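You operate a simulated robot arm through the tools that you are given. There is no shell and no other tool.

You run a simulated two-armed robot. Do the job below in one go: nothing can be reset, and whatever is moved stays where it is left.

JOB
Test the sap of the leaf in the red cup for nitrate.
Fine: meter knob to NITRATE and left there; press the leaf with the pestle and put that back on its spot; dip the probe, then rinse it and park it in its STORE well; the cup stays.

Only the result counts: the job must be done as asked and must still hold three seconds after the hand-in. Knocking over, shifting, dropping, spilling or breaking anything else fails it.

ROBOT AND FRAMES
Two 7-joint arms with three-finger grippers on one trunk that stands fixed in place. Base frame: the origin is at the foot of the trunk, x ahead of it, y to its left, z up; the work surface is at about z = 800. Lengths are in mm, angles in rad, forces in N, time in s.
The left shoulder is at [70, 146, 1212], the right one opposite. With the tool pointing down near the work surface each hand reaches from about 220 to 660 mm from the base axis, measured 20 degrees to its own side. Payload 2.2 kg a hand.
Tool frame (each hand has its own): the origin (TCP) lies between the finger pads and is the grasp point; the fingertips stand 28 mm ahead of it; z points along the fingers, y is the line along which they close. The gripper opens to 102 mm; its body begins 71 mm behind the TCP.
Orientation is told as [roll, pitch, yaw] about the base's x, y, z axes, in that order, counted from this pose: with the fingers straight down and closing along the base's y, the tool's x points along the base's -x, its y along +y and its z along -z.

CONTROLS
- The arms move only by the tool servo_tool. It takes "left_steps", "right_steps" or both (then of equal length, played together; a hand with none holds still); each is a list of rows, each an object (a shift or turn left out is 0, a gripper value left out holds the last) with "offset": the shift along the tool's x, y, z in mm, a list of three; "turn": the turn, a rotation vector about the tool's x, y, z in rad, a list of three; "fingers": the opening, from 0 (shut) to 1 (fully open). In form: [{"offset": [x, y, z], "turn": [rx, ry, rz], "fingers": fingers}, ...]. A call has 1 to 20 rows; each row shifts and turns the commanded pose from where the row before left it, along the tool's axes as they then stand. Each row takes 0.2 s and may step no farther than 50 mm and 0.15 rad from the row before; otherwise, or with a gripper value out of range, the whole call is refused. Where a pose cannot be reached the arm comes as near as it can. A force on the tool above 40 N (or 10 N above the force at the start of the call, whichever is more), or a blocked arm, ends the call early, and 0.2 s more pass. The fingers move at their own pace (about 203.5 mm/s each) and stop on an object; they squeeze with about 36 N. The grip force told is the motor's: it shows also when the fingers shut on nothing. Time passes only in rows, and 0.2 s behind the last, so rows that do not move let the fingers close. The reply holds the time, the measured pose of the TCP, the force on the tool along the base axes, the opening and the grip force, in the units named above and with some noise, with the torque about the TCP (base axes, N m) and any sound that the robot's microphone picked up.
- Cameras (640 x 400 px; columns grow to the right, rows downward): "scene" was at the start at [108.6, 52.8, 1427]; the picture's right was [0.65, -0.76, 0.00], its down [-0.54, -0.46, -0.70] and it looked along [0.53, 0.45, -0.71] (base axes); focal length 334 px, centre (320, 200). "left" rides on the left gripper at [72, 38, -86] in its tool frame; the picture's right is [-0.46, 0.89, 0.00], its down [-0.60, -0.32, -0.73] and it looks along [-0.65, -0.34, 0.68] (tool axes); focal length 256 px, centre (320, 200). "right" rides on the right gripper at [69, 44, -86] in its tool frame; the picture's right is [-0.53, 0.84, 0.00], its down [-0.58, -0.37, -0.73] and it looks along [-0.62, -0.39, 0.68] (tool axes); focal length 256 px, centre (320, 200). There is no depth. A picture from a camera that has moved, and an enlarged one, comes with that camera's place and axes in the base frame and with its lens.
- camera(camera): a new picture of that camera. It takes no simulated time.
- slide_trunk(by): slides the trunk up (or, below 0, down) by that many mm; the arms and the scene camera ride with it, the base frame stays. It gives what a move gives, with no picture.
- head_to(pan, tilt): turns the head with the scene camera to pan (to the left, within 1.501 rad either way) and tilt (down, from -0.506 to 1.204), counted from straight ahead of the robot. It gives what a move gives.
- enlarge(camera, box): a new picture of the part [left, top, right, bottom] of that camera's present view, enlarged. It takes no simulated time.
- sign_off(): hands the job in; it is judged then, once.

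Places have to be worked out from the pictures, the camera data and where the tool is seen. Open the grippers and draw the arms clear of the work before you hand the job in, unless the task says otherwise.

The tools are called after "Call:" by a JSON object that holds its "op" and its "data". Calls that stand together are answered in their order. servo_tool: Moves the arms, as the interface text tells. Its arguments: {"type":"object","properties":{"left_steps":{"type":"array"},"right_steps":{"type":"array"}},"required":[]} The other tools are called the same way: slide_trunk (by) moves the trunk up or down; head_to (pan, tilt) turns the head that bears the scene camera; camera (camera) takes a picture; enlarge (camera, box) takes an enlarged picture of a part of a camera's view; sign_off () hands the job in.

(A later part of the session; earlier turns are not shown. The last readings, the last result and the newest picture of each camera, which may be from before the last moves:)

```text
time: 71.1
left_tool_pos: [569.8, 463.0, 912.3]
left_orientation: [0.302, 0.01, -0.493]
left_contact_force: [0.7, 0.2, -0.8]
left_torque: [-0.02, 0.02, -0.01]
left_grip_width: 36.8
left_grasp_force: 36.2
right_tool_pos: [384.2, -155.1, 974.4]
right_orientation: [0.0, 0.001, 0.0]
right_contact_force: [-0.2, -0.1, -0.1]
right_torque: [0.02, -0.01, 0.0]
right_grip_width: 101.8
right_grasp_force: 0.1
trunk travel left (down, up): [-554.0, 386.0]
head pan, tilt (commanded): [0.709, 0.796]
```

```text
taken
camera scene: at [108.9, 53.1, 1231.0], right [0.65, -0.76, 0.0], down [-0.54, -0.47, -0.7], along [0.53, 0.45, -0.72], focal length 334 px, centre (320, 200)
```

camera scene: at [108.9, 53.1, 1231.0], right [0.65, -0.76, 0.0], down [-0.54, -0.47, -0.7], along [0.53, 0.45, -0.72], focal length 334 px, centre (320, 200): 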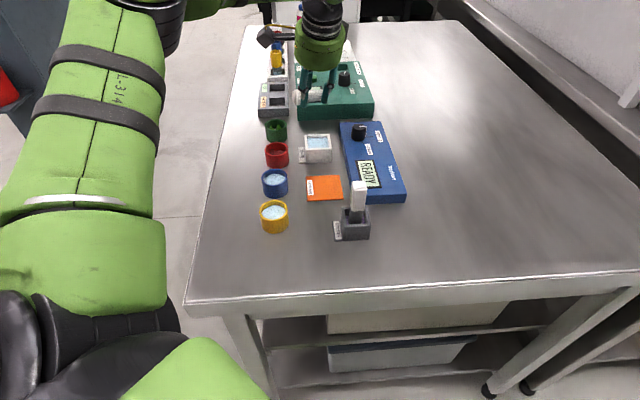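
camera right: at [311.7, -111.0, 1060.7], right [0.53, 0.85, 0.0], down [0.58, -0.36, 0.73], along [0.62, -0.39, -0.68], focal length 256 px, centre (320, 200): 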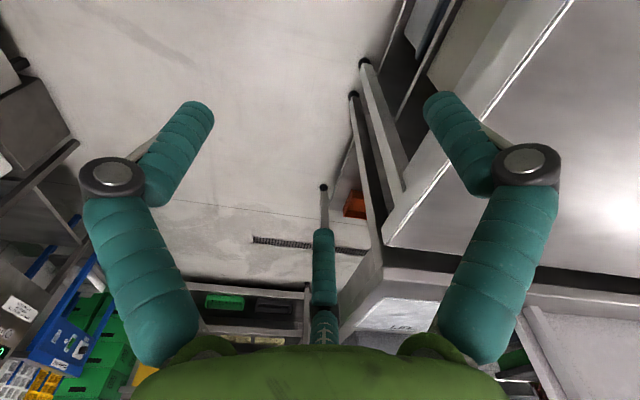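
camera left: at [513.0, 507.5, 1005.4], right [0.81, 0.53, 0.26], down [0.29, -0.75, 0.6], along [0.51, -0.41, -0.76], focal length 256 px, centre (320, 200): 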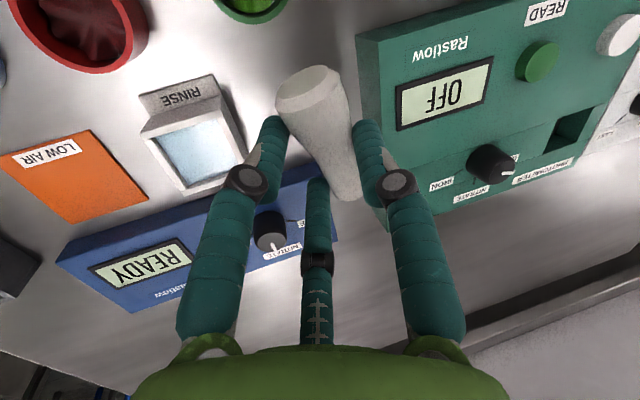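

The hold is stable (36.8 mm, 36 N). I carry the pestle inward and up to ≈ (470, 300, 1000) in moderate steps, and move the right hand further aside to give room.

Call:
{"op": "servo_tool", "data": {"left_steps": [{"offset": [0.8, -11, -10]}, {"offset": [1.7, -22.3, -20.1]}, {"offset": [1.7, -22.3, -20.1]}, {"offset": [1.7, -22.3, -20.1]}, {"offset": [1.7, -22.3, -20.1]}, {"offset": [1.7, -22.3, -20.1]}, {"offset": [1.7, -22.3, -20.1]}, {"offset": [0.9, -11, -10]}, {"offset": [0, 0, 0]}], "right_steps": [{"offset": [0, -22, -4]}, {"offset": [0, -22, -4]}, {"offset": [0, -22, -4]}, {"offset": [0, -22, -4]}, {"offset": [0, -22, -4]}, {"offset": [0, -22, -4]}, {"offset": [0, 0, 0]}, {"offset": [0, 0, 0]}, {"offset": [0, 0, 0]}]}}

Call:
{"op": "camera", "data": {"camera": "left"}}

Call:
{"op": "camera", "data": {"camera": "scene"}}

```text
time: 73.1
left_tool_pos: [472.0, 300.7, 998.8]
left_orientation: [0.3, 0.01, -0.492]
left_contact_force: [-0.1, 0.1, -1.1]
left_torque: [0.0, -0.01, 0.02]
left_grip_width: 36.7
left_grasp_force: 35.5
right_tool_pos: [383.0, -288.3, 999.6]
right_orientation: [0.0, 0.0, 0.0]
right_contact_force: [-0.7, -0.4, 0.2]
right_torque: [-0.01, -0.03, -0.02]
right_grip_width: 102.0
right_grasp_force: 0.0
trunk travel left (down, up): [-554.0, 386.0]
head pan, tilt (commanded): [0.709, 0.796]
```

```text
taken
camera left: at [413.5, 344.4, 1093.1], right [0.81, 0.53, 0.26], down [0.29, -0.75, 0.6], along [0.51, -0.41, -0.76], focal length 256 px, centre (320, 200)
```

left: 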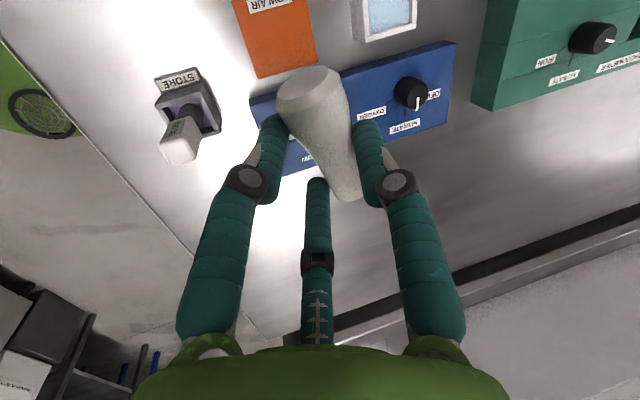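

```text
taken
camera scene: at [108.9, 53.1, 1231.0], right [0.65, -0.76, 0.0], down [-0.54, -0.47, -0.7], along [0.53, 0.45, -0.72], focal length 334 px, centre (320, 200)
```

scene: 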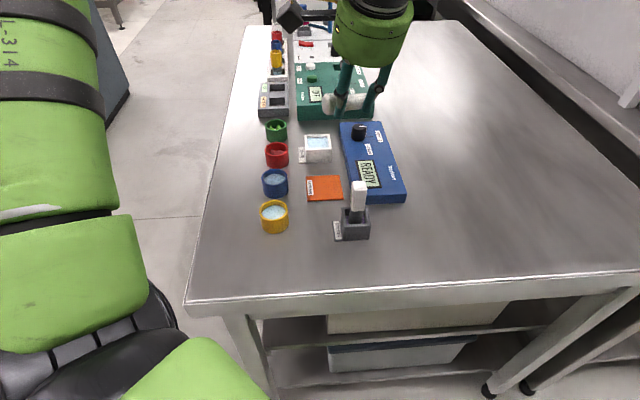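

All steady. I carry it on to ≈ (430, 130, 1030), over the empty right part of the bench, and level the hand.

Call:
{"op": "servo_tool", "data": {"left_steps": [{"offset": [-3.6, -12.7, -6.6]}, {"offset": [-7.2, -25.5, -13.3]}, {"offset": [-7.2, -25.5, -13.3]}, {"offset": [-7.2, -25.5, -13.3]}, {"offset": [-7.2, -25.5, -13.3]}, {"offset": [-7.2, -25.5, -13.3]}, {"offset": [-3.6, -12.7, -6.6]}, {"turn": [0.1, 0, 0]}, {"turn": [0.1, 0, 0]}, {"turn": [0.1, 0, 0]}, {"offset": [0, 0, 0]}]}}

```text
time: 75.5
left_tool_pos: [418.3, 156.4, 1023.9]
left_orientation: [-0.001, 0.009, -0.491]
left_contact_force: [0.9, -0.4, -0.5]
left_torque: [0.0, 0.0, -0.01]
left_grip_width: 36.6
left_grasp_force: 36.2
left hand out of reach, approached as far as the arm can: row 6, 7
right_tool_pos: [382.2, -288.6, 998.9]
right_orientation: [0.001, 0.001, -0.001]
right_contact_force: [0.1, -0.1, 0.0]
right_torque: [0.04, 0.03, 0.02]
right_grip_width: 101.9
right_grasp_force: 0.1
trunk travel left (down, up): [-554.0, 386.0]
head pan, tilt (commanded): [0.709, 0.796]
```

That place is close to the arm's inner limit but the hand is level. I now turn the yaw toward +0.785 in steps.

Call:
{"op": "servo_tool", "data": {"left_steps": [{"turn": [0, 0, -0.1276]}, {"turn": [0, 0, -0.1276]}, {"turn": [0, 0, -0.1276]}, {"turn": [0, 0, -0.1276]}, {"turn": [0, 0, -0.1276]}, {"turn": [0, 0, -0.1276]}, {"turn": [0, 0, -0.1276]}, {"turn": [0, 0, -0.1276]}, {"turn": [0, 0, -0.1276]}, {"turn": [0, 0, -0.1276]}, {"offset": [0, 0, 0]}]}}

Call:
{"op": "camera", "data": {"camera": "scene"}}

Call:
{"op": "camera", "data": {"camera": "left"}}

```text
time: 77.9
left_tool_pos: [419.3, 156.6, 1025.4]
left_orientation: [0.008, 0.004, 0.786]
left_contact_force: [0.3, 0.7, -0.9]
left_torque: [0.0, 0.01, -0.01]
left_grip_width: 36.7
left_grasp_force: 36.5
right_tool_pos: [382.7, -288.0, 998.1]
right_orientation: [0.001, -0.001, 0.001]
right_contact_force: [-0.8, 0.2, -1.2]
right_torque: [-0.04, 0.01, 0.02]
right_grip_width: 102.0
right_grasp_force: 0.0
trunk travel left (down, up): [-554.0, 386.0]
head pan, tilt (commanded): [0.709, 0.796]
```

```text
taken
camera scene: at [108.7, 52.9, 1231.0], right [0.65, -0.76, 0.0], down [-0.54, -0.46, -0.7], along [0.53, 0.45, -0.71], focal length 334 px, centre (320, 200)
```

scene: 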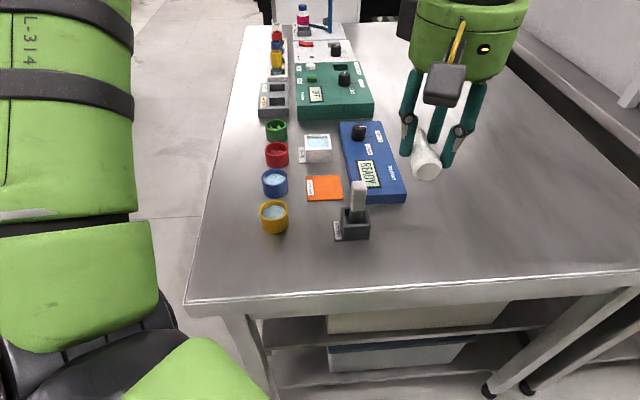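

```text
taken
camera left: at [341.7, 133.1, 1110.6], right [-0.3, 0.95, 0.01], down [0.66, 0.2, 0.73], along [0.69, 0.22, -0.69], focal length 256 px, centre (320, 200)
```

left: 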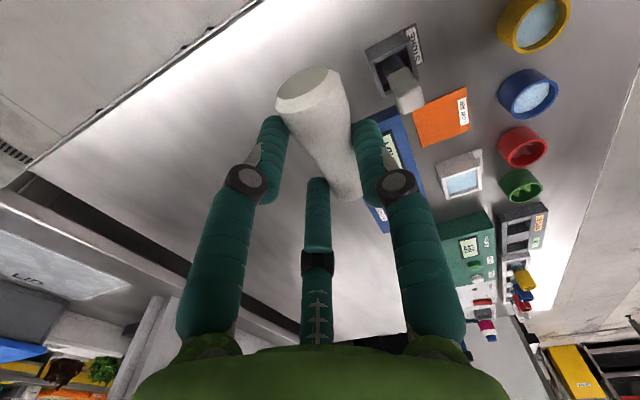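

Yaw is at 0.786 and the pestle's base end faces me. I shift 55 mm away from the probe, lower a little, and start pitching the hand so that the fingers point outward and the base turns downward.

Call:
{"op": "servo_tool", "data": {"left_steps": [{"offset": [0, -18.3, 20]}, {"offset": [0, -18.3, 20]}, {"offset": [0, -18.3, 20]}, {"turn": [0, -0.131, 0]}, {"turn": [0, -0.131, 0]}, {"turn": [0, -0.131, 0]}, {"turn": [0, -0.131, 0]}, {"turn": [0, -0.131, 0]}, {"turn": [0, -0.131, 0]}, {"offset": [0, 0, 0]}]}}

Call:
{"op": "camera", "data": {"camera": "scene"}}

Call:
{"op": "camera", "data": {"camera": "left"}}

```text
time: 80.1
left_tool_pos: [451.2, 181.2, 1011.6]
left_orientation: [0.007, -0.718, 0.781]
left_contact_force: [0.0, -0.3, -0.7]
left_torque: [-0.04, 0.02, 0.0]
left_grip_width: 36.8
left_grasp_force: 36.2
left hand out of reach, approached as far as the arm can: row 3, 4, 5, 6, 7, 8, 9
right_tool_pos: [382.9, -287.9, 998.9]
right_orientation: [0.001, 0.002, 0.0]
right_contact_force: [-0.2, 0.9, -0.6]
right_torque: [-0.02, -0.01, -0.01]
right_grip_width: 102.2
right_grasp_force: 0.1
trunk travel left (down, up): [-554.0, 386.0]
head pan, tilt (commanded): [0.709, 0.796]
```

```text
taken
camera scene: at [108.8, 52.9, 1231.0], right [0.65, -0.76, 0.0], down [-0.54, -0.46, -0.7], along [0.53, 0.45, -0.72], focal length 334 px, centre (320, 200)
```

scene: 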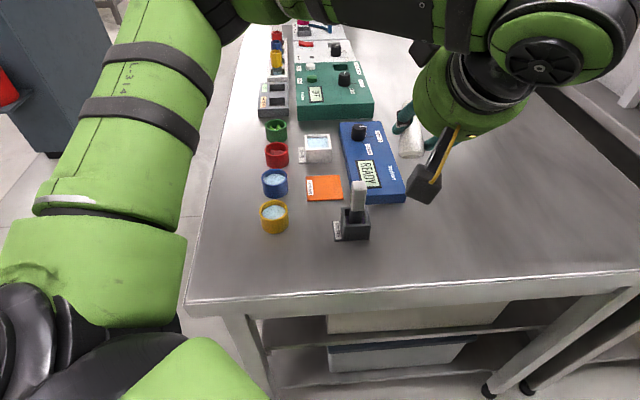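

```text
taken
camera left: at [345.9, 129.7, 1028.1], right [-0.38, 0.87, 0.31], down [0.21, -0.25, 0.95], along [0.9, 0.42, -0.09], focal length 256 px, centre (320, 200)
```

left: 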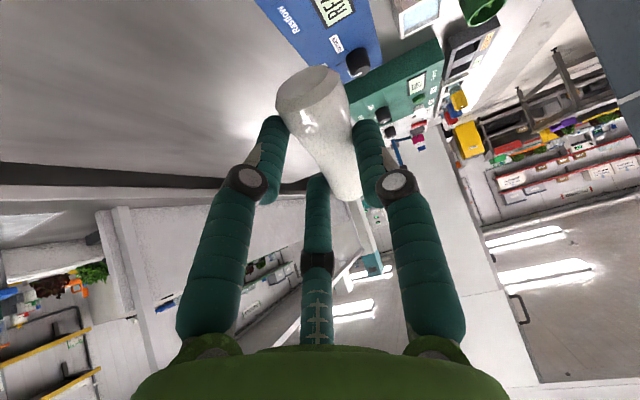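

The arm is cramped because the hand is level with the shoulder. I raise the trunk by 200 mm so that the arm can reach down with more room, then continue.

Call:
{"op": "slide_trunk", "data": {"by": 200}}

```text
time: 82.3
left_tool_pos: [451.6, 180.2, 1210.5]
left_orientation: [0.007, -0.716, 0.783]
left_contact_force: [-0.4, -0.3, -1.4]
left_torque: [-0.01, 0.03, -0.02]
left_grip_width: 36.9
left_grasp_force: 36.2
right_tool_pos: [383.1, -287.0, 1199.2]
right_orientation: [0.001, -0.001, 0.0]
right_contact_force: [-0.3, -0.2, -0.7]
right_torque: [0.0, 0.02, 0.02]
right_grip_width: 102.2
right_grasp_force: 0.0
trunk travel left (down, up): [-754.0, 186.0]
head pan, tilt (commanded): [0.709, 0.796]
```

Now I lower the hand by 200 mm (and shift 40 mm right), keeping its orientation.

Call:
{"op": "servo_tool", "data": {"left_steps": [{"offset": [10.9, -3.3, 12.6]}, {"offset": [21.9, -6.7, 25.1]}, {"offset": [21.9, -6.7, 25.1]}, {"offset": [21.9, -6.7, 25.1]}, {"offset": [21.9, -6.7, 25.1]}, {"offset": [21.9, -6.7, 25.1]}, {"offset": [10.9, -3.3, 12.6]}, {"offset": [0, 0, 0]}]}}

Call:
{"op": "camera", "data": {"camera": "scene"}}

```text
time: 84.1
left_tool_pos: [467.7, 210.7, 1027.1]
left_orientation: [0.006, -0.714, 0.783]
left_contact_force: [-0.4, -0.2, -1.7]
left_torque: [0.01, -0.01, -0.02]
left_grip_width: 36.6
left_grasp_force: 35.7
left hand out of reach, approached as far as the arm can: row 2, 3, 4, 5, 6, 7
right_tool_pos: [383.1, -288.4, 1198.4]
right_orientation: [-0.001, 0.001, 0.0]
right_contact_force: [-0.4, 0.3, 0.6]
right_torque: [0.03, 0.01, 0.01]
right_grip_width: 101.8
right_grasp_force: 0.1
trunk travel left (down, up): [-754.0, 186.0]
head pan, tilt (commanded): [0.709, 0.796]
```

```text
taken
camera scene: at [108.7, 52.8, 1431.0], right [0.65, -0.76, 0.0], down [-0.54, -0.46, -0.7], along [0.53, 0.45, -0.71], focal length 334 px, centre (320, 200)
```

scene: 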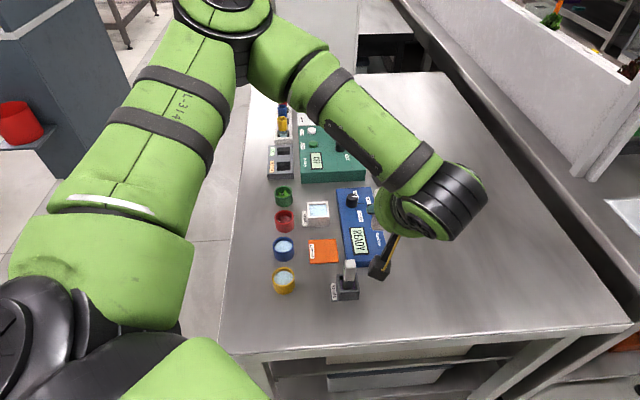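

The wrist is near its bend limit when pointing toward +u; with the elbow out on the left it is more natural to point the tool along +x. I swing the hand about the vertical to yaw 0.

Call:
{"op": "servo_tool", "data": {"left_steps": [{"turn": [0.0857, 0, 0.0984]}, {"turn": [0.0857, 0, 0.0984]}, {"turn": [0.0857, 0, 0.0984]}, {"turn": [0.0857, 0, 0.0984]}, {"turn": [0.0857, 0, 0.0984]}, {"turn": [0.0857, 0, 0.0984]}, {"offset": [0, 0, 0]}]}}

Call:
{"op": "camera", "data": {"camera": "scene"}}

```text
time: 85.7
left_tool_pos: [468.1, 209.5, 1026.5]
left_orientation: [0.005, -0.711, -0.003]
left_contact_force: [-0.4, 0.2, -0.8]
left_torque: [0.01, 0.02, 0.02]
left_grip_width: 36.7
left_grasp_force: 35.3
right_tool_pos: [383.6, -288.1, 1198.5]
right_orientation: [0.003, 0.0, -0.001]
right_contact_force: [0.1, -0.9, 0.4]
right_torque: [0.03, 0.02, -0.03]
right_grip_width: 101.9
right_grasp_force: 0.0
trunk travel left (down, up): [-754.0, 186.0]
head pan, tilt (commanded): [0.709, 0.796]
```

```text
taken
camera scene: at [109.0, 52.5, 1431.0], right [0.65, -0.76, 0.0], down [-0.54, -0.46, -0.7], along [0.53, 0.45, -0.71], focal length 334 px, centre (320, 200)
```

scene: 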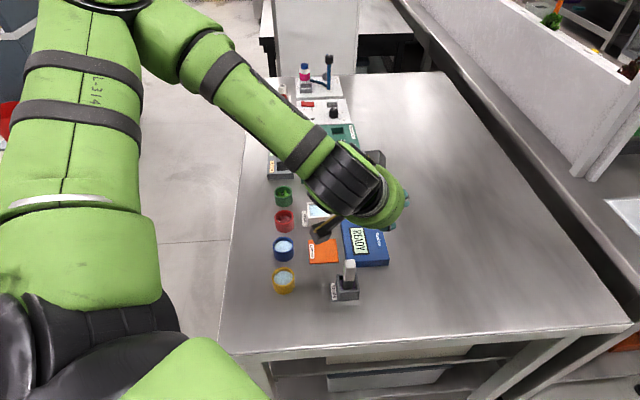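

Now the pose is reachable. I move a bit right/in and pitch on to horizontal.

Call:
{"op": "servo_tool", "data": {"left_steps": [{"offset": [16.6, -26.7, -1.1]}, {"offset": [16.6, -26.7, -1.1]}, {"offset": [16.6, -26.7, -1.1]}, {"turn": [0, -0.1229, 0]}, {"turn": [0, -0.1229, 0]}, {"turn": [0, -0.1229, 0]}, {"turn": [0, -0.1229, 0]}, {"turn": [0, -0.1229, 0]}, {"turn": [0, -0.1229, 0]}, {"turn": [0, -0.1229, 0]}, {"offset": [0, 0, 0]}]}}

Call:
{"op": "camera", "data": {"camera": "scene"}}

Call:
{"op": "camera", "data": {"camera": "left"}}

```text
time: 88.1
left_tool_pos: [483.5, 208.3, 1072.9]
left_orientation: [2.223, -1.566, -2.22]
left_contact_force: [-0.3, -0.2, -0.1]
left_torque: [0.0, 0.06, 0.02]
left_grip_width: 36.8
left_grasp_force: 36.6
left hand out of reach, approached as far as the arm can: row 4, 5, 6, 7, 8, 9, 10
right_tool_pos: [382.5, -287.1, 1198.9]
right_orientation: [-0.001, 0.001, -0.001]
right_contact_force: [-0.3, 0.4, 0.7]
right_torque: [0.0, 0.0, -0.01]
right_grip_width: 101.8
right_grasp_force: 0.1
trunk travel left (down, up): [-754.0, 186.0]
head pan, tilt (commanded): [0.709, 0.796]
```

```text
taken
camera scene: at [108.7, 52.6, 1431.0], right [0.65, -0.76, 0.0], down [-0.54, -0.46, -0.7], along [0.53, 0.45, -0.71], focal length 334 px, centre (320, 200)
```

scene: 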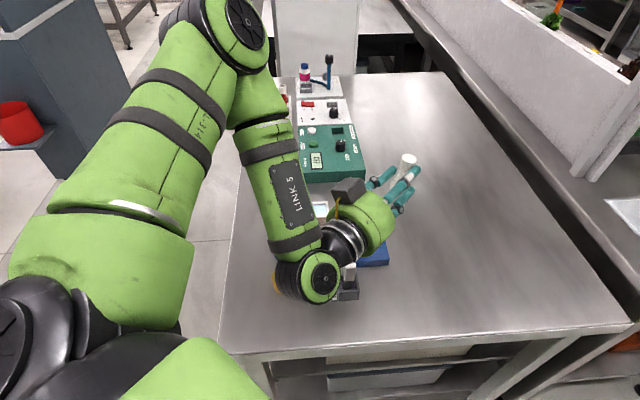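

```text
taken
camera left: at [396.7, 246.6, 1000.2], right [0.0, 0.88, 0.47], down [-0.73, -0.32, 0.6], along [0.68, -0.34, 0.65], focal length 256 px, centre (320, 200)
```

left: 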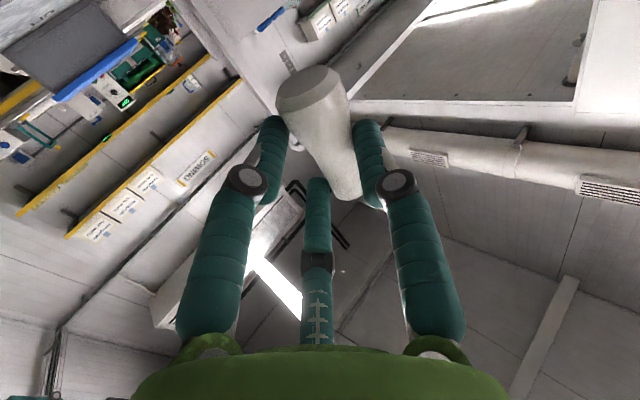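

The tool now points horizontally along +x and the pestle stands upright in the grip, but high up. I bring it down and in step by step toward the near edge of the bench.

Call:
{"op": "enlarge", "data": {"camera": "scene", "box": [330, 130, 440, 230]}}

Call:
{"op": "servo_tool", "data": {"left_steps": [{"offset": [17, -6, -7]}, {"offset": [35, -12, -15]}, {"offset": [35, -12, -15]}, {"offset": [17, -6, -7]}, {"offset": [0, 0, 0]}]}}

Call:
{"op": "camera", "data": {"camera": "scene"}}

```text
4.00 times, centred on (385, 180) of scene
camera zoom: at [108.7, 52.6, 1431.0], right [0.65, -0.76, 0.0], down [-0.54, -0.46, -0.7], along [0.53, 0.45, -0.71], focal length 1336 px, centre (60, 280)
```

zoom: 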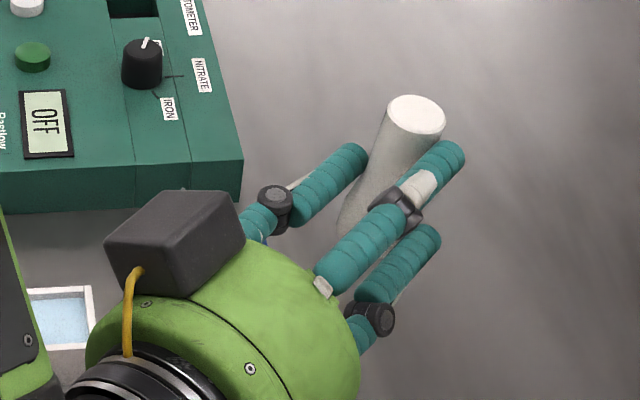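

```text
time: 89.3
left_tool_pos: [469.3, 224.7, 1062.7]
left_orientation: [1.823, -1.568, -1.82]
left_contact_force: [-0.2, -1.0, -1.6]
left_torque: [-0.02, 0.04, 0.0]
left_grip_width: 36.8
left_grasp_force: 36.5
left hand out of reach, approached as far as the arm can: row 1, 2, 3, 4
right_tool_pos: [382.5, -286.9, 1198.2]
right_orientation: [-0.001, 0.0, 0.001]
right_contact_force: [0.6, -0.5, -0.2]
right_torque: [0.01, 0.02, 0.0]
right_grip_width: 101.9
right_grasp_force: 0.2
trunk travel left (down, up): [-754.0, 186.0]
head pan, tilt (commanded): [0.709, 0.796]
```

```text
taken
camera scene: at [108.8, 52.8, 1431.0], right [0.65, -0.76, 0.0], down [-0.54, -0.46, -0.7], along [0.53, 0.45, -0.71], focal length 334 px, centre (320, 200)
```

scene: 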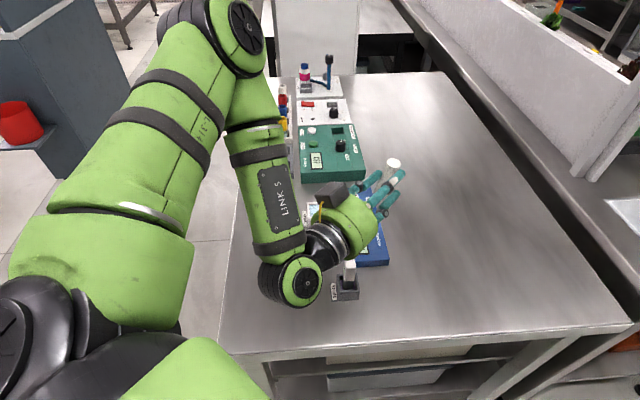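

The near-edge region is too cramped for a horizontal hand, but the left edge strip (w ≈ 30–112, free of objects) is at a more comfortable distance. I carry the upright pestle left toward (380, 420, 1000), staying well above the cups and the probe.

Call:
{"op": "servo_tool", "data": {"left_steps": [{"offset": [3.9, 12.2, -5.5]}, {"offset": [7.9, 24.4, -11.1]}, {"offset": [7.9, 24.4, -11.1]}, {"offset": [7.9, 24.4, -11.1]}, {"offset": [7.9, 24.4, -11.1]}, {"offset": [7.9, 24.4, -11.1]}, {"offset": [7.9, 24.4, -11.1]}, {"offset": [7.9, 24.4, -11.1]}, {"offset": [3.9, 12.2, -5.5]}, {"offset": [0, 0, 0]}]}}

Call:
{"op": "camera", "data": {"camera": "scene"}}

```text
time: 91.5
left_tool_pos: [378.6, 421.3, 1000.2]
left_orientation: [2.216, -1.565, -2.214]
left_contact_force: [-1.1, -1.0, -0.6]
left_torque: [-0.04, 0.02, 0.03]
left_grip_width: 36.5
left_grasp_force: 36.2
right_tool_pos: [382.0, -286.2, 1199.3]
right_orientation: [-0.001, 0.001, -0.001]
right_contact_force: [-0.5, 0.2, -0.4]
right_torque: [-0.01, -0.02, 0.02]
right_grip_width: 102.2
right_grasp_force: 0.1
trunk travel left (down, up): [-754.0, 186.0]
head pan, tilt (commanded): [0.709, 0.796]
```

```text
taken
camera scene: at [108.3, 53.0, 1431.0], right [0.65, -0.76, 0.0], down [-0.54, -0.47, -0.7], along [0.53, 0.45, -0.71], focal length 334 px, centre (320, 200)
```

scene: 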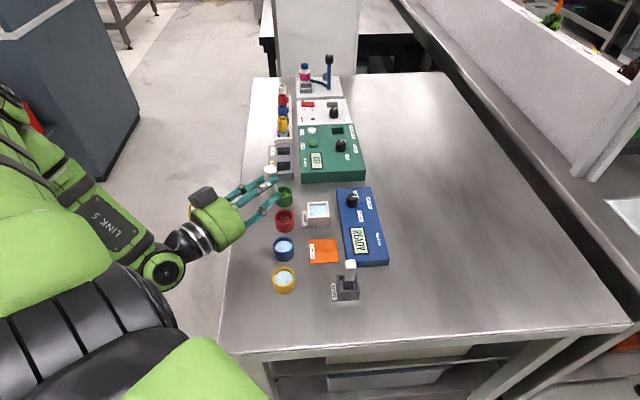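

The hand is now comfortable there with the pestle upright. I swing the pointing direction to −25° and look closely at how vertical the pestle is.

Call:
{"op": "servo_tool", "data": {"left_steps": [{"turn": [0.109, 0, 0]}, {"turn": [0.109, 0, 0]}, {"turn": [0.109, 0, 0]}, {"turn": [0.109, 0, 0]}, {"offset": [0, 0, 0]}]}}

Call:
{"op": "enlarge", "data": {"camera": "scene", "box": [190, 140, 310, 240]}}

Call:
{"op": "camera", "data": {"camera": "left"}}

```text
time: 92.7
left_tool_pos: [383.0, 397.8, 990.5]
left_orientation: [1.793, -1.565, -2.168]
left_contact_force: [0.4, -0.1, -1.4]
left_torque: [0.0, 0.01, -0.01]
left_grip_width: 36.9
left_grasp_force: 36.5
left hand out of reach, approached as far as the arm can: row 3, 4
right_tool_pos: [382.3, -287.4, 1198.2]
right_orientation: [0.0, -0.001, 0.0]
right_contact_force: [-0.4, -0.6, 0.1]
right_torque: [-0.01, 0.01, 0.01]
right_grip_width: 101.9
right_grasp_force: 0.0
trunk travel left (down, up): [-754.0, 186.0]
head pan, tilt (commanded): [0.709, 0.796]
```

```text
4.00 times, centred on (250, 190) of scene
camera zoom: at [107.8, 53.1, 1431.1], right [0.65, -0.76, 0.0], down [-0.54, -0.47, -0.7], along [0.53, 0.45, -0.71], focal length 1336 px, centre (600, 240)
```

zoom: 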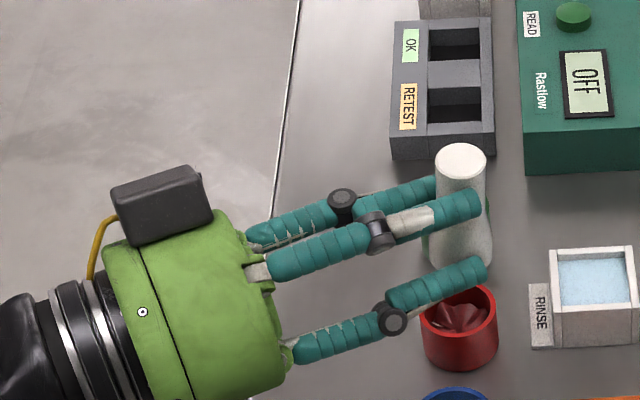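

```text
taken
camera left: at [317.3, 466.1, 917.8], right [0.32, 0.82, 0.47], down [-0.8, -0.03, 0.6], along [0.51, -0.57, 0.65], focal length 256 px, centre (320, 200)
```

left: 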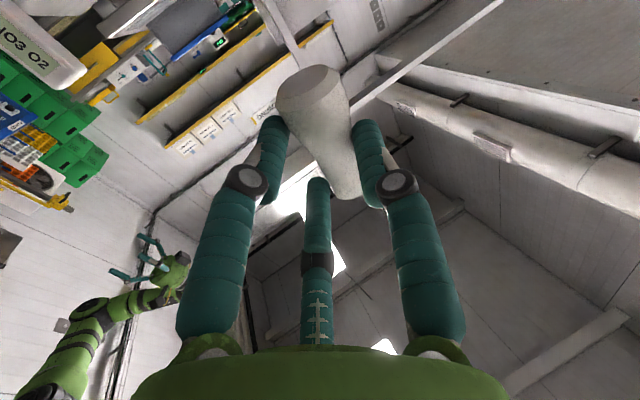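

Good enough: pointing ≈ −21°, pestle upright over the bench. I retreat to the left strip at ≈ (312, 469), still at z ≈ 990.

Call:
{"op": "servo_tool", "data": {"left_steps": [{"offset": [0, 10, -23]}, {"offset": [0, 10, -23]}, {"offset": [0, 10, -23]}, {"offset": [0, 10, -23]}, {"offset": [0, 0, 0]}]}}

Call:
{"op": "enlarge", "data": {"camera": "scene", "box": [150, 150, 310, 300]}}

Call:
{"op": "camera", "data": {"camera": "scene"}}

```text
time: 93.9
left_tool_pos: [310.9, 437.4, 982.7]
left_orientation: [1.9, -1.565, -2.275]
left_contact_force: [0.5, 0.0, -0.7]
left_torque: [-0.02, 0.02, 0.03]
left_grip_width: 36.6
left_grasp_force: 36.0
left hand out of reach, approached as far as the arm can: row 1, 2, 3, 4
right_tool_pos: [382.4, -286.7, 1198.3]
right_orientation: [0.001, -0.002, -0.001]
right_contact_force: [0.3, -0.5, -0.5]
right_torque: [0.0, -0.02, 0.03]
right_grip_width: 102.0
right_grasp_force: 0.0
trunk travel left (down, up): [-754.0, 186.0]
head pan, tilt (commanded): [0.709, 0.796]
```

```text
2.67 times, centred on (230, 225) of scene
camera zoom: at [107.5, 53.4, 1431.1], right [0.65, -0.76, 0.0], down [-0.54, -0.47, -0.7], along [0.53, 0.45, -0.71], focal length 891 px, centre (560, 133)
```

zoom: 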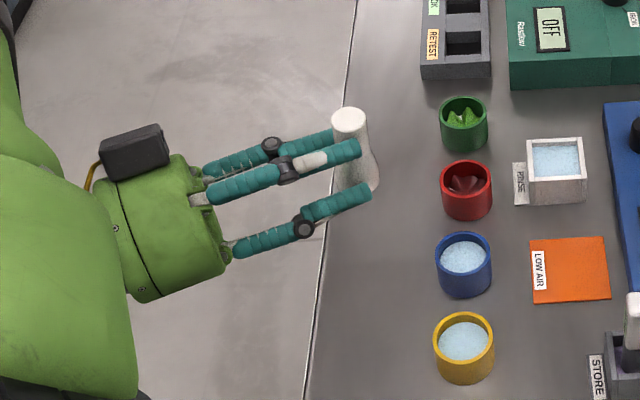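

```text
taken
camera scene: at [107.5, 53.4, 1431.1], right [0.65, -0.76, 0.0], down [-0.54, -0.47, -0.7], along [0.53, 0.45, -0.71], focal length 334 px, centre (320, 200)
```

scene: 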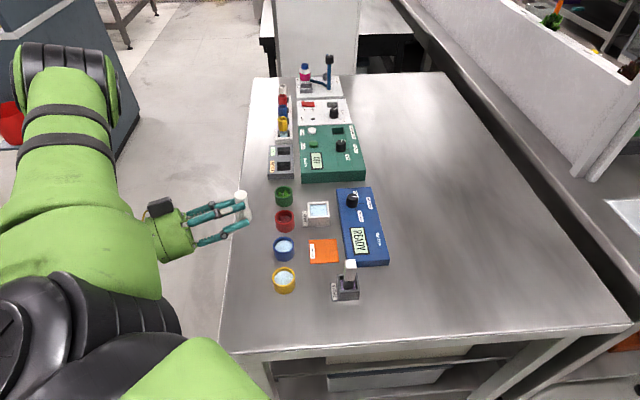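

The true left edge is at w ≈ 133, so there is a 100 mm wide strip. The arm is at a limit toward +y at this height, so I lower the trunk by 80 mm (hand → ≈ 903) and try again from there.

Call:
{"op": "slide_trunk", "data": {"by": -80}}

Call:
{"op": "servo_tool", "data": {"left_steps": [{"offset": [0, 10, -10], "turn": [0, 0, -0.05]}, {"offset": [0, 10, -10], "turn": [0, 0, -0.05]}, {"offset": [0, 0, 0]}]}}

Call:
{"op": "enlarge", "data": {"camera": "scene", "box": [150, 120, 310, 270]}}

```text
time: 95.1
left_tool_pos: [310.6, 436.2, 904.5]
left_orientation: [1.709, -1.565, -2.085]
left_contact_force: [0.2, 0.2, -1.4]
left_torque: [0.02, 0.0, 0.02]
left_grip_width: 36.8
left_grasp_force: 35.6
right_tool_pos: [382.6, -287.6, 1119.2]
right_orientation: [0.001, -0.001, 0.002]
right_contact_force: [1.3, -0.1, 0.0]
right_torque: [-0.01, 0.01, 0.01]
right_grip_width: 101.9
right_grasp_force: 0.1
trunk travel left (down, up): [-674.0, 266.0]
head pan, tilt (commanded): [0.709, 0.796]
```

```text
time: 95.9
left_tool_pos: [310.6, 435.0, 903.4]
left_orientation: [1.667, -1.566, -2.043]
left_contact_force: [-0.2, 0.1, -1.3]
left_torque: [-0.02, 0.0, -0.04]
left_grip_width: 36.8
left_grasp_force: 35.7
left hand out of reach, approached as far as the arm can: row 1, 2
right_tool_pos: [383.2, -288.4, 1119.1]
right_orientation: [-0.001, 0.0, -0.001]
right_contact_force: [-0.3, 0.1, 0.6]
right_torque: [0.01, 0.0, -0.01]
right_grip_width: 102.0
right_grasp_force: 0.0
trunk travel left (down, up): [-674.0, 266.0]
head pan, tilt (commanded): [0.709, 0.796]
```

```text
2.67 times, centred on (230, 195) of scene
camera zoom: at [108.7, 53.0, 1351.0], right [0.65, -0.76, 0.0], down [-0.54, -0.47, -0.7], along [0.53, 0.45, -0.72], focal length 891 px, centre (560, 213)
```

zoom: 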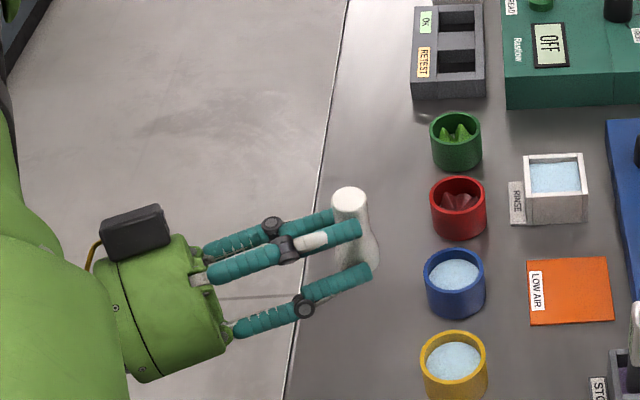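

The wrist is at its limit with this pointing direction. I turn back to ≈ −10° for freedom, and then apply the small roll correction.

Call:
{"op": "servo_tool", "data": {"left_steps": [{"turn": [-0.1, 0, 0]}, {"turn": [-0.1, 0, 0]}, {"turn": [0, 0, -0.05]}, {"turn": [0, 0, -0.05]}, {"offset": [0, 0, 0]}]}}

Call:
{"op": "enlarge", "data": {"camera": "scene", "box": [150, 120, 310, 270]}}

```text
time: 97.1
left_tool_pos: [312.5, 434.5, 902.4]
left_orientation: [-1.584, -1.476, 1.409]
left_contact_force: [-0.5, 0.3, -1.0]
left_torque: [-0.01, 0.02, -0.02]
left_grip_width: 36.7
left_grasp_force: 36.3
right_tool_pos: [383.5, -286.9, 1118.7]
right_orientation: [0.001, 0.0, 0.001]
right_contact_force: [0.3, 0.4, -0.3]
right_torque: [-0.01, -0.01, 0.02]
right_grip_width: 101.8
right_grasp_force: 0.0
trunk travel left (down, up): [-674.0, 266.0]
head pan, tilt (commanded): [0.709, 0.796]
```

```text
2.67 times, centred on (230, 195) of scene
camera zoom: at [108.9, 53.0, 1351.0], right [0.65, -0.76, 0.0], down [-0.54, -0.46, -0.7], along [0.53, 0.45, -0.72], focal length 891 px, centre (560, 213)
```

zoom: 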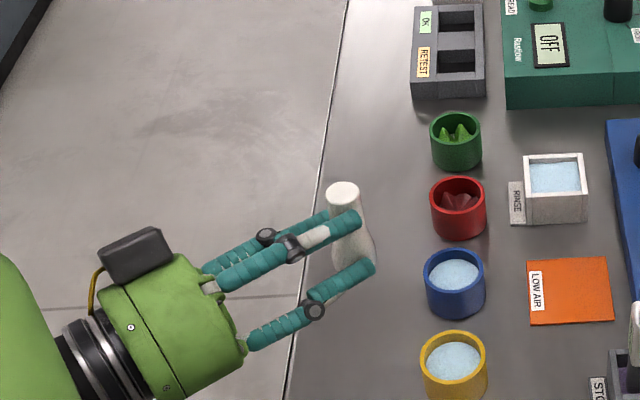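

Pointing is ≈ −10° and the pestle now looks vertical in the scene view. I shift 30 mm toward the edge so that the hand's body hangs off the bench.

Call:
{"op": "servo_tool", "data": {"left_steps": [{"offset": [-0.85, 8.55, -12.3]}, {"offset": [-0.85, 8.55, -12.3]}, {"offset": [0, 0, 0]}]}}

Call:
{"op": "camera", "data": {"camera": "scene"}}

Call:
{"op": "camera", "data": {"camera": "left"}}

```text
time: 97.9
left_tool_pos: [289.4, 444.6, 896.4]
left_orientation: [-1.595, -1.476, 1.418]
left_contact_force: [-0.3, 0.1, -0.8]
left_torque: [0.0, 0.06, 0.02]
left_grip_width: 36.8
left_grasp_force: 35.6
left hand out of reach, approached as far as the arm can: row 1, 2
right_tool_pos: [382.1, -286.6, 1118.0]
right_orientation: [0.0, 0.001, -0.001]
right_contact_force: [-0.1, -0.1, 0.0]
right_torque: [0.01, 0.0, -0.01]
right_grip_width: 102.3
right_grasp_force: 0.0
trunk travel left (down, up): [-674.0, 266.0]
head pan, tilt (commanded): [0.709, 0.796]
```

```text
taken
camera scene: at [108.3, 52.9, 1351.1], right [0.65, -0.76, 0.0], down [-0.54, -0.46, -0.7], along [0.53, 0.45, -0.71], focal length 334 px, centre (320, 200)
```

scene: 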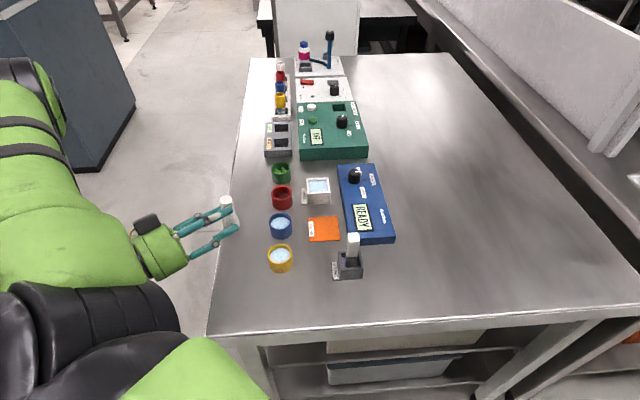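

```text
taken
camera left: at [209.4, 490.5, 820.3], right [0.16, 0.91, 0.38], down [-0.77, -0.13, 0.63], along [0.62, -0.39, 0.68], focal length 256 px, centre (320, 200)
```

left: 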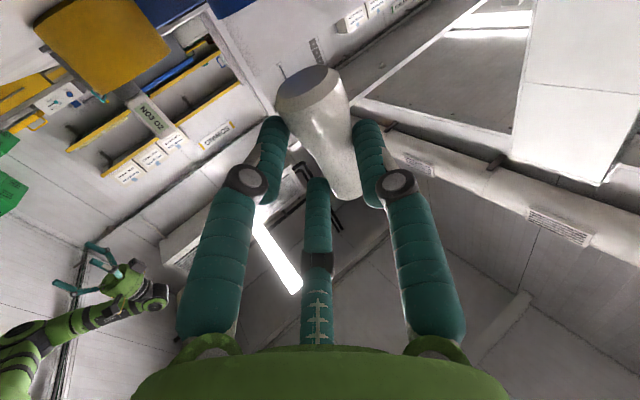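

The hand is at w ≈ 110 with its body off the bench. The pestle's base should be ≈ 60 mm above the table; I lower with the trunk by 45 mm and check.

Call:
{"op": "slide_trunk", "data": {"by": -45}}

Call:
{"op": "enlarge", "data": {"camera": "scene", "box": [170, 130, 300, 260]}}

Call:
{"op": "camera", "data": {"camera": "right"}}

```text
time: 98.8
left_tool_pos: [288.2, 443.3, 849.5]
left_orientation: [-1.589, -1.476, 1.414]
left_contact_force: [-0.3, 0.3, -0.3]
left_torque: [0.01, 0.01, -0.03]
left_grip_width: 36.9
left_grasp_force: 35.7
right_tool_pos: [383.1, -287.6, 1074.2]
right_orientation: [0.0, -0.001, -0.001]
right_contact_force: [0.4, 0.1, 0.4]
right_torque: [-0.01, 0.02, 0.03]
right_grip_width: 102.3
right_grasp_force: 0.1
trunk travel left (down, up): [-629.0, 311.0]
head pan, tilt (commanded): [0.709, 0.796]
```

```text
3.08 times, centred on (235, 195) of scene
camera zoom: at [108.4, 52.9, 1306.0], right [0.65, -0.76, 0.0], down [-0.54, -0.46, -0.7], along [0.53, 0.45, -0.71], focal length 1028 px, centre (582, 215)
```

zoom: 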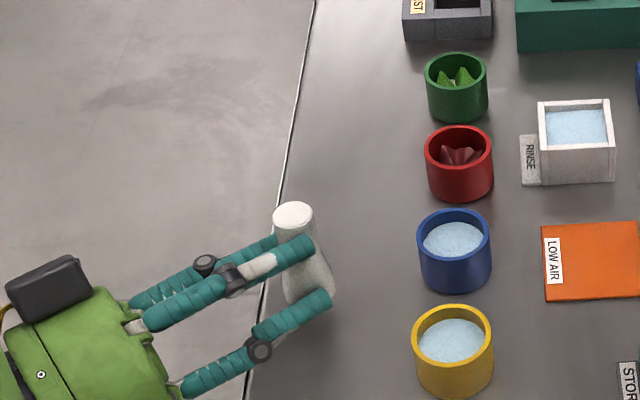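

```text
taken
camera right: at [312.2, -244.0, 1159.9], right [0.53, 0.85, 0.0], down [0.58, -0.37, 0.73], along [0.62, -0.39, -0.68], focal length 256 px, centre (320, 200)
```

right: 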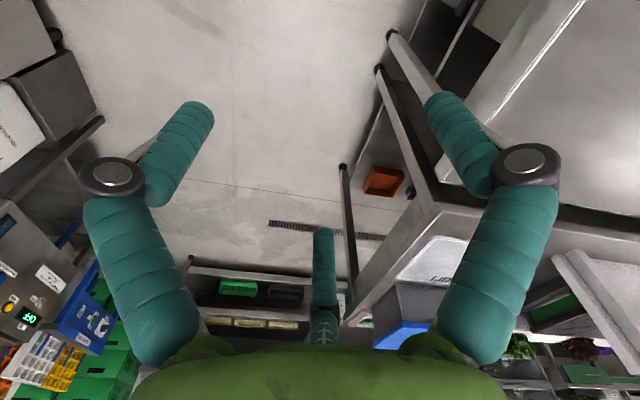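

Base is now ≈ 14 mm above the table and clearly inside the edge. I lower another 9 mm.

Call:
{"op": "slide_trunk", "data": {"by": -9}}

Call:
{"op": "enlarge", "data": {"camera": "scene", "box": [200, 170, 300, 260]}}

```text
time: 99.3
left_tool_pos: [290.1, 444.5, 841.8]
left_orientation: [-1.589, -1.474, 1.412]
left_contact_force: [0.1, -0.8, -0.9]
left_torque: [0.0, 0.03, 0.01]
left_grip_width: 36.8
left_grasp_force: 36.1
right_tool_pos: [382.4, -288.1, 1065.3]
right_orientation: [0.001, -0.001, 0.0]
right_contact_force: [-0.7, 0.1, 0.5]
right_torque: [0.0, 0.0, 0.0]
right_grip_width: 102.1
right_grasp_force: 0.1
trunk travel left (down, up): [-620.0, 320.0]
head pan, tilt (commanded): [0.709, 0.796]
```

```text
4.44 times, centred on (250, 215) of scene
camera zoom: at [108.5, 52.9, 1297.0], right [0.65, -0.76, 0.0], down [-0.54, -0.46, -0.7], along [0.53, 0.45, -0.71], focal length 1485 px, centre (631, 133)
```

zoom: 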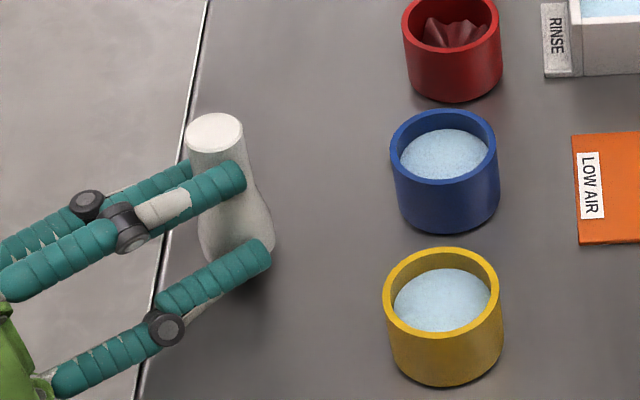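

No contact yet; the pestle still leans slightly (base toward +y by ≈ 0.06). I add a small roll and lower 3 mm more.

Call:
{"op": "servo_tool", "data": {"left_steps": [{"turn": [0, 0, -0.03]}, {"turn": [0, 0, -0.03]}, {"offset": [0, 0, 0]}]}}

Call:
{"op": "slide_trunk", "data": {"by": -3}}

Call:
{"op": "enlarge", "data": {"camera": "scene", "box": [210, 180, 280, 250]}}

```text
time: 100.1
left_tool_pos: [288.0, 445.1, 842.2]
left_orientation: [-1.586, -1.474, 1.412]
left_contact_force: [0.1, -0.1, -1.1]
left_torque: [0.0, 0.04, 0.02]
left_grip_width: 36.7
left_grasp_force: 36.5
left hand out of reach, approached as far as the arm can: row 2
right_tool_pos: [382.6, -287.9, 1065.3]
right_orientation: [0.0, 0.0, -0.001]
right_contact_force: [0.2, -0.2, -0.6]
right_torque: [0.02, -0.01, -0.01]
right_grip_width: 102.3
right_grasp_force: 0.0
trunk travel left (down, up): [-620.0, 320.0]
head pan, tilt (commanded): [0.709, 0.796]
```

```text
time: 100.7
left_tool_pos: [289.2, 444.3, 839.4]
left_orientation: [-1.585, -1.474, 1.41]
left_contact_force: [0.2, -0.2, -1.2]
left_torque: [0.0, 0.03, 0.01]
left_grip_width: 36.7
left_grasp_force: 36.3
right_tool_pos: [382.8, -287.7, 1062.4]
right_orientation: [-0.001, 0.0, 0.001]
right_contact_force: [0.0, 1.0, 0.4]
right_torque: [0.0, -0.01, -0.03]
right_grip_width: 101.7
right_grasp_force: 0.0
trunk travel left (down, up): [-617.0, 323.0]
head pan, tilt (commanded): [0.709, 0.796]
```

```text
5.71 times, centred on (245, 215) of scene
camera zoom: at [108.7, 53.0, 1294.0], right [0.65, -0.76, 0.0], down [-0.54, -0.47, -0.7], along [0.53, 0.45, -0.72], focal length 1909 px, centre (749, 114)
```

zoom: 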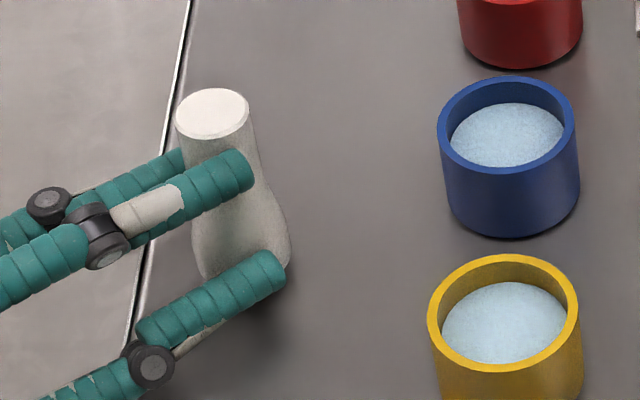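

Still no contact. Two more millimetres down.

Call:
{"op": "slide_trunk", "data": {"by": -2}}

Call:
{"op": "slide_trunk", "data": {"by": -1.5}}

```text
time: 101.2
left_tool_pos: [289.3, 444.2, 837.8]
left_orientation: [-1.595, -1.478, 1.418]
left_contact_force: [0.1, 0.2, 1.1]
left_torque: [0.04, -0.05, 0.04]
left_grip_width: 36.6
left_grasp_force: 36.0
right_tool_pos: [381.7, -287.7, 1059.4]
right_orientation: [-0.001, 0.001, 0.0]
right_contact_force: [0.5, -0.7, -0.4]
right_torque: [-0.02, 0.01, -0.02]
right_grip_width: 102.1
right_grasp_force: 0.1
trunk travel left (down, up): [-615.0, 325.0]
head pan, tilt (commanded): [0.709, 0.796]
```

```text
time: 101.7
left_tool_pos: [288.1, 444.0, 836.3]
left_orientation: [-1.637, -1.477, 1.462]
left_contact_force: [-0.6, 4.0, 8.5]
left_torque: [0.14, -0.38, 0.13]
left_grip_width: 36.9
left_grasp_force: 36.6
right_tool_pos: [382.4, -288.6, 1058.2]
right_orientation: [0.001, -0.001, 0.0]
right_contact_force: [-0.5, 0.4, 0.5]
right_torque: [0.06, 0.04, 0.02]
right_grip_width: 101.9
right_grasp_force: 0.1
trunk travel left (down, up): [-614.0, 326.0]
head pan, tilt (commanded): [0.709, 0.796]
```

Contact (8.5 N), with the far edge of the base touching first, so the pestle leans slightly outward. I unload 1.5 mm, pitch the fingers up by 0.05 rad, and touch down again.

Call:
{"op": "slide_trunk", "data": {"by": 2}}

Call:
{"op": "servo_tool", "data": {"left_steps": [{"turn": [0, -0.03, 0]}, {"turn": [0, -0.03, 0]}, {"offset": [0, 0, 0]}]}}

Call:
{"op": "slide_trunk", "data": {"by": -2}}

```text
time: 102.2
left_tool_pos: [289.7, 443.2, 837.7]
left_orientation: [-1.573, -1.475, 1.396]
left_contact_force: [0.7, 0.3, 2.6]
left_torque: [0.02, -0.15, 0.05]
left_grip_width: 36.8
left_grasp_force: 35.5
right_tool_pos: [384.1, -288.6, 1061.1]
right_orientation: [0.001, 0.0, 0.0]
right_contact_force: [0.1, 0.4, -0.2]
right_torque: [-0.02, 0.02, -0.01]
right_grip_width: 102.1
right_grasp_force: 0.1
trunk travel left (down, up): [-616.0, 324.0]
head pan, tilt (commanded): [0.709, 0.796]
```

```text
time: 103.0
left_tool_pos: [288.4, 444.0, 837.9]
left_orientation: [-2.133, -1.457, 1.96]
left_contact_force: [0.0, 0.5, -1.5]
left_torque: [0.01, 0.03, 0.0]
left_grip_width: 36.8
left_grasp_force: 35.8
right_tool_pos: [381.7, -288.5, 1061.3]
right_orientation: [0.0, 0.0, 0.0]
right_contact_force: [0.8, 0.4, 0.2]
right_torque: [-0.01, -0.03, 0.0]
right_grip_width: 102.1
right_grasp_force: 0.0
trunk travel left (down, up): [-616.0, 324.0]
head pan, tilt (commanded): [0.709, 0.796]
```

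```text
time: 103.5
left_tool_pos: [289.1, 443.6, 836.2]
left_orientation: [-2.165, -1.458, 1.992]
left_contact_force: [-0.7, 2.7, 5.4]
left_torque: [0.01, 0.36, -0.09]
left_grip_width: 36.7
left_grasp_force: 36.2
right_tool_pos: [381.8, -287.5, 1058.8]
right_orientation: [0.001, -0.002, 0.0]
right_contact_force: [-0.3, -0.9, -1.1]
right_torque: [-0.02, 0.01, 0.01]
right_grip_width: 101.9
right_grasp_force: 0.0
trunk travel left (down, up): [-614.0, 326.0]
head pan, tilt (commanded): [0.709, 0.796]
```

Now the hand's underside seems to touch the bench edge instead. I raise 1.5 mm so that the pestle is just at the table, and open the fingers a little to let it settle.

Call:
{"op": "slide_trunk", "data": {"by": 1.5}}

Call:
{"op": "servo_tool", "data": {"left_steps": [{"fingers": 0.37}, {"fingers": 0.385}, {"fingers": 0.4}, {"offset": [0, 0, 0]}]}}

Call:
{"op": "enlarge", "data": {"camera": "scene", "box": [210, 180, 280, 250]}}

Call:
{"op": "camera", "data": {"camera": "left"}}

```text
time: 104.0
left_tool_pos: [288.8, 444.2, 836.5]
left_orientation: [-2.131, -1.458, 1.959]
left_contact_force: [-0.1, 0.3, -1.2]
left_torque: [0.02, 0.04, -0.04]
left_grip_width: 36.6
left_grasp_force: 36.1
right_tool_pos: [382.0, -288.2, 1059.3]
right_orientation: [0.001, -0.001, 0.0]
right_contact_force: [-0.4, 0.1, 0.3]
right_torque: [0.0, 0.0, 0.0]
right_grip_width: 101.8
right_grasp_force: 0.0
trunk travel left (down, up): [-615.0, 325.0]
head pan, tilt (commanded): [0.709, 0.796]
```

```text
time: 105.0
left_tool_pos: [289.3, 443.0, 836.8]
left_orientation: [-2.145, -1.458, 1.973]
left_contact_force: [-0.1, 0.3, 1.9]
left_torque: [-0.01, 0.02, -0.07]
left_grip_width: 39.9
left_grasp_force: 0.0
right_tool_pos: [383.2, -287.0, 1059.0]
right_orientation: [0.001, 0.001, 0.0]
right_contact_force: [-0.3, 0.0, 0.4]
right_torque: [-0.02, -0.03, -0.01]
right_grip_width: 101.9
right_grasp_force: 0.1
trunk travel left (down, up): [-615.0, 325.0]
head pan, tilt (commanded): [0.709, 0.796]
```

```text
5.71 times, centred on (245, 215) of scene
camera zoom: at [108.5, 52.8, 1292.1], right [0.65, -0.76, 0.0], down [-0.54, -0.46, -0.7], along [0.53, 0.45, -0.71], focal length 1909 px, centre (749, 114)
```

zoom: 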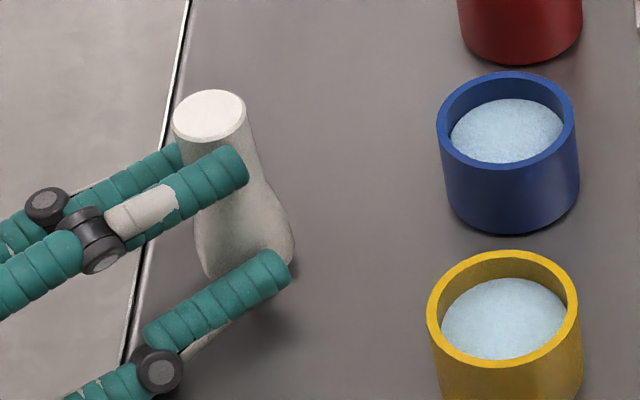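

```text
taken
camera left: at [213.9, 489.2, 756.3], right [0.13, 0.92, 0.38], down [-0.8, -0.12, 0.59], along [0.58, -0.38, 0.72], focal length 256 px, centre (320, 200)
```

left: 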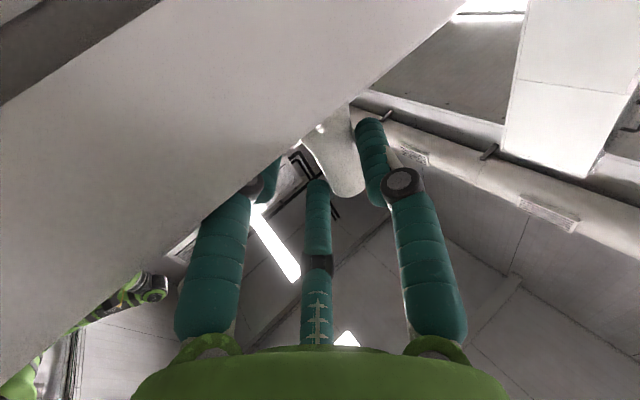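

The pestle now stands freely (grip force 0) and looks vertical. I raise the hand 2 mm and open a bit more in small steps.

Call:
{"op": "slide_trunk", "data": {"by": 2}}

Call:
{"op": "servo_tool", "data": {"left_steps": [{"fingers": 0.415}, {"fingers": 0.43}, {"fingers": 0.445}, {"offset": [0, 0, 0]}]}}

Call:
{"op": "enlarge", "data": {"camera": "scene", "box": [210, 180, 280, 250]}}

Call:
{"op": "camera", "data": {"camera": "left"}}

```text
time: 105.5
left_tool_pos: [288.0, 443.3, 839.6]
left_orientation: [-2.141, -1.458, 1.97]
left_contact_force: [0.1, -0.5, 0.1]
left_torque: [0.0, 0.01, 0.01]
left_grip_width: 41.0
left_grasp_force: 0.1
right_tool_pos: [382.6, -287.2, 1062.2]
right_orientation: [0.001, 0.0, 0.0]
right_contact_force: [-0.3, 0.2, -0.3]
right_torque: [0.02, 0.03, -0.01]
right_grip_width: 102.2
right_grasp_force: 0.0
trunk travel left (down, up): [-617.0, 323.0]
head pan, tilt (commanded): [0.709, 0.796]
```

```text
time: 106.5
left_tool_pos: [288.3, 444.2, 839.3]
left_orientation: [-2.142, -1.457, 1.97]
left_contact_force: [0.2, 0.6, 0.4]
left_torque: [-0.01, 0.02, 0.03]
left_grip_width: 45.4
left_grasp_force: 0.0
right_tool_pos: [382.5, -288.4, 1061.3]
right_orientation: [0.001, 0.0, -0.001]
right_contact_force: [-0.6, -1.6, -0.2]
right_torque: [-0.01, 0.0, -0.03]
right_grip_width: 101.9
right_grasp_force: 0.0
trunk travel left (down, up): [-617.0, 323.0]
head pan, tilt (commanded): [0.709, 0.796]
```

```text
5.71 times, centred on (245, 215) of scene
camera zoom: at [108.6, 52.8, 1294.0], right [0.65, -0.76, 0.0], down [-0.54, -0.46, -0.7], along [0.53, 0.45, -0.71], focal length 1909 px, centre (749, 114)
```

zoom: 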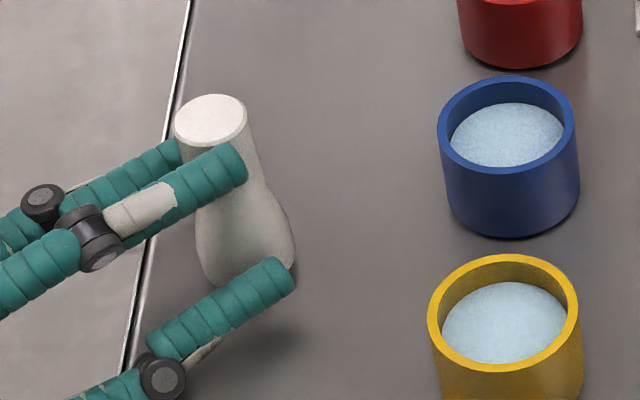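

```text
taken
camera left: at [213.8, 489.2, 758.2], right [0.13, 0.92, 0.38], down [-0.8, -0.12, 0.59], along [0.58, -0.38, 0.72], focal length 256 px, centre (320, 200)
```

left: 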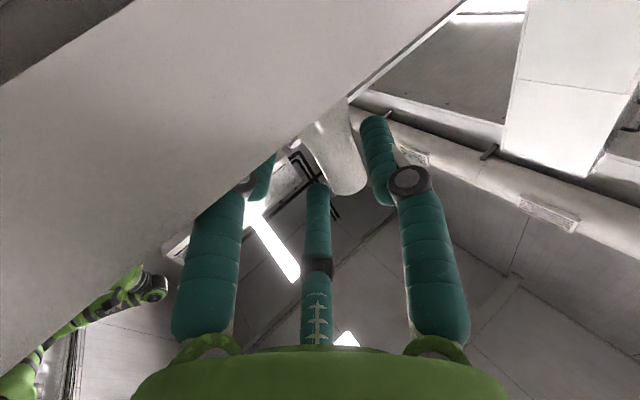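

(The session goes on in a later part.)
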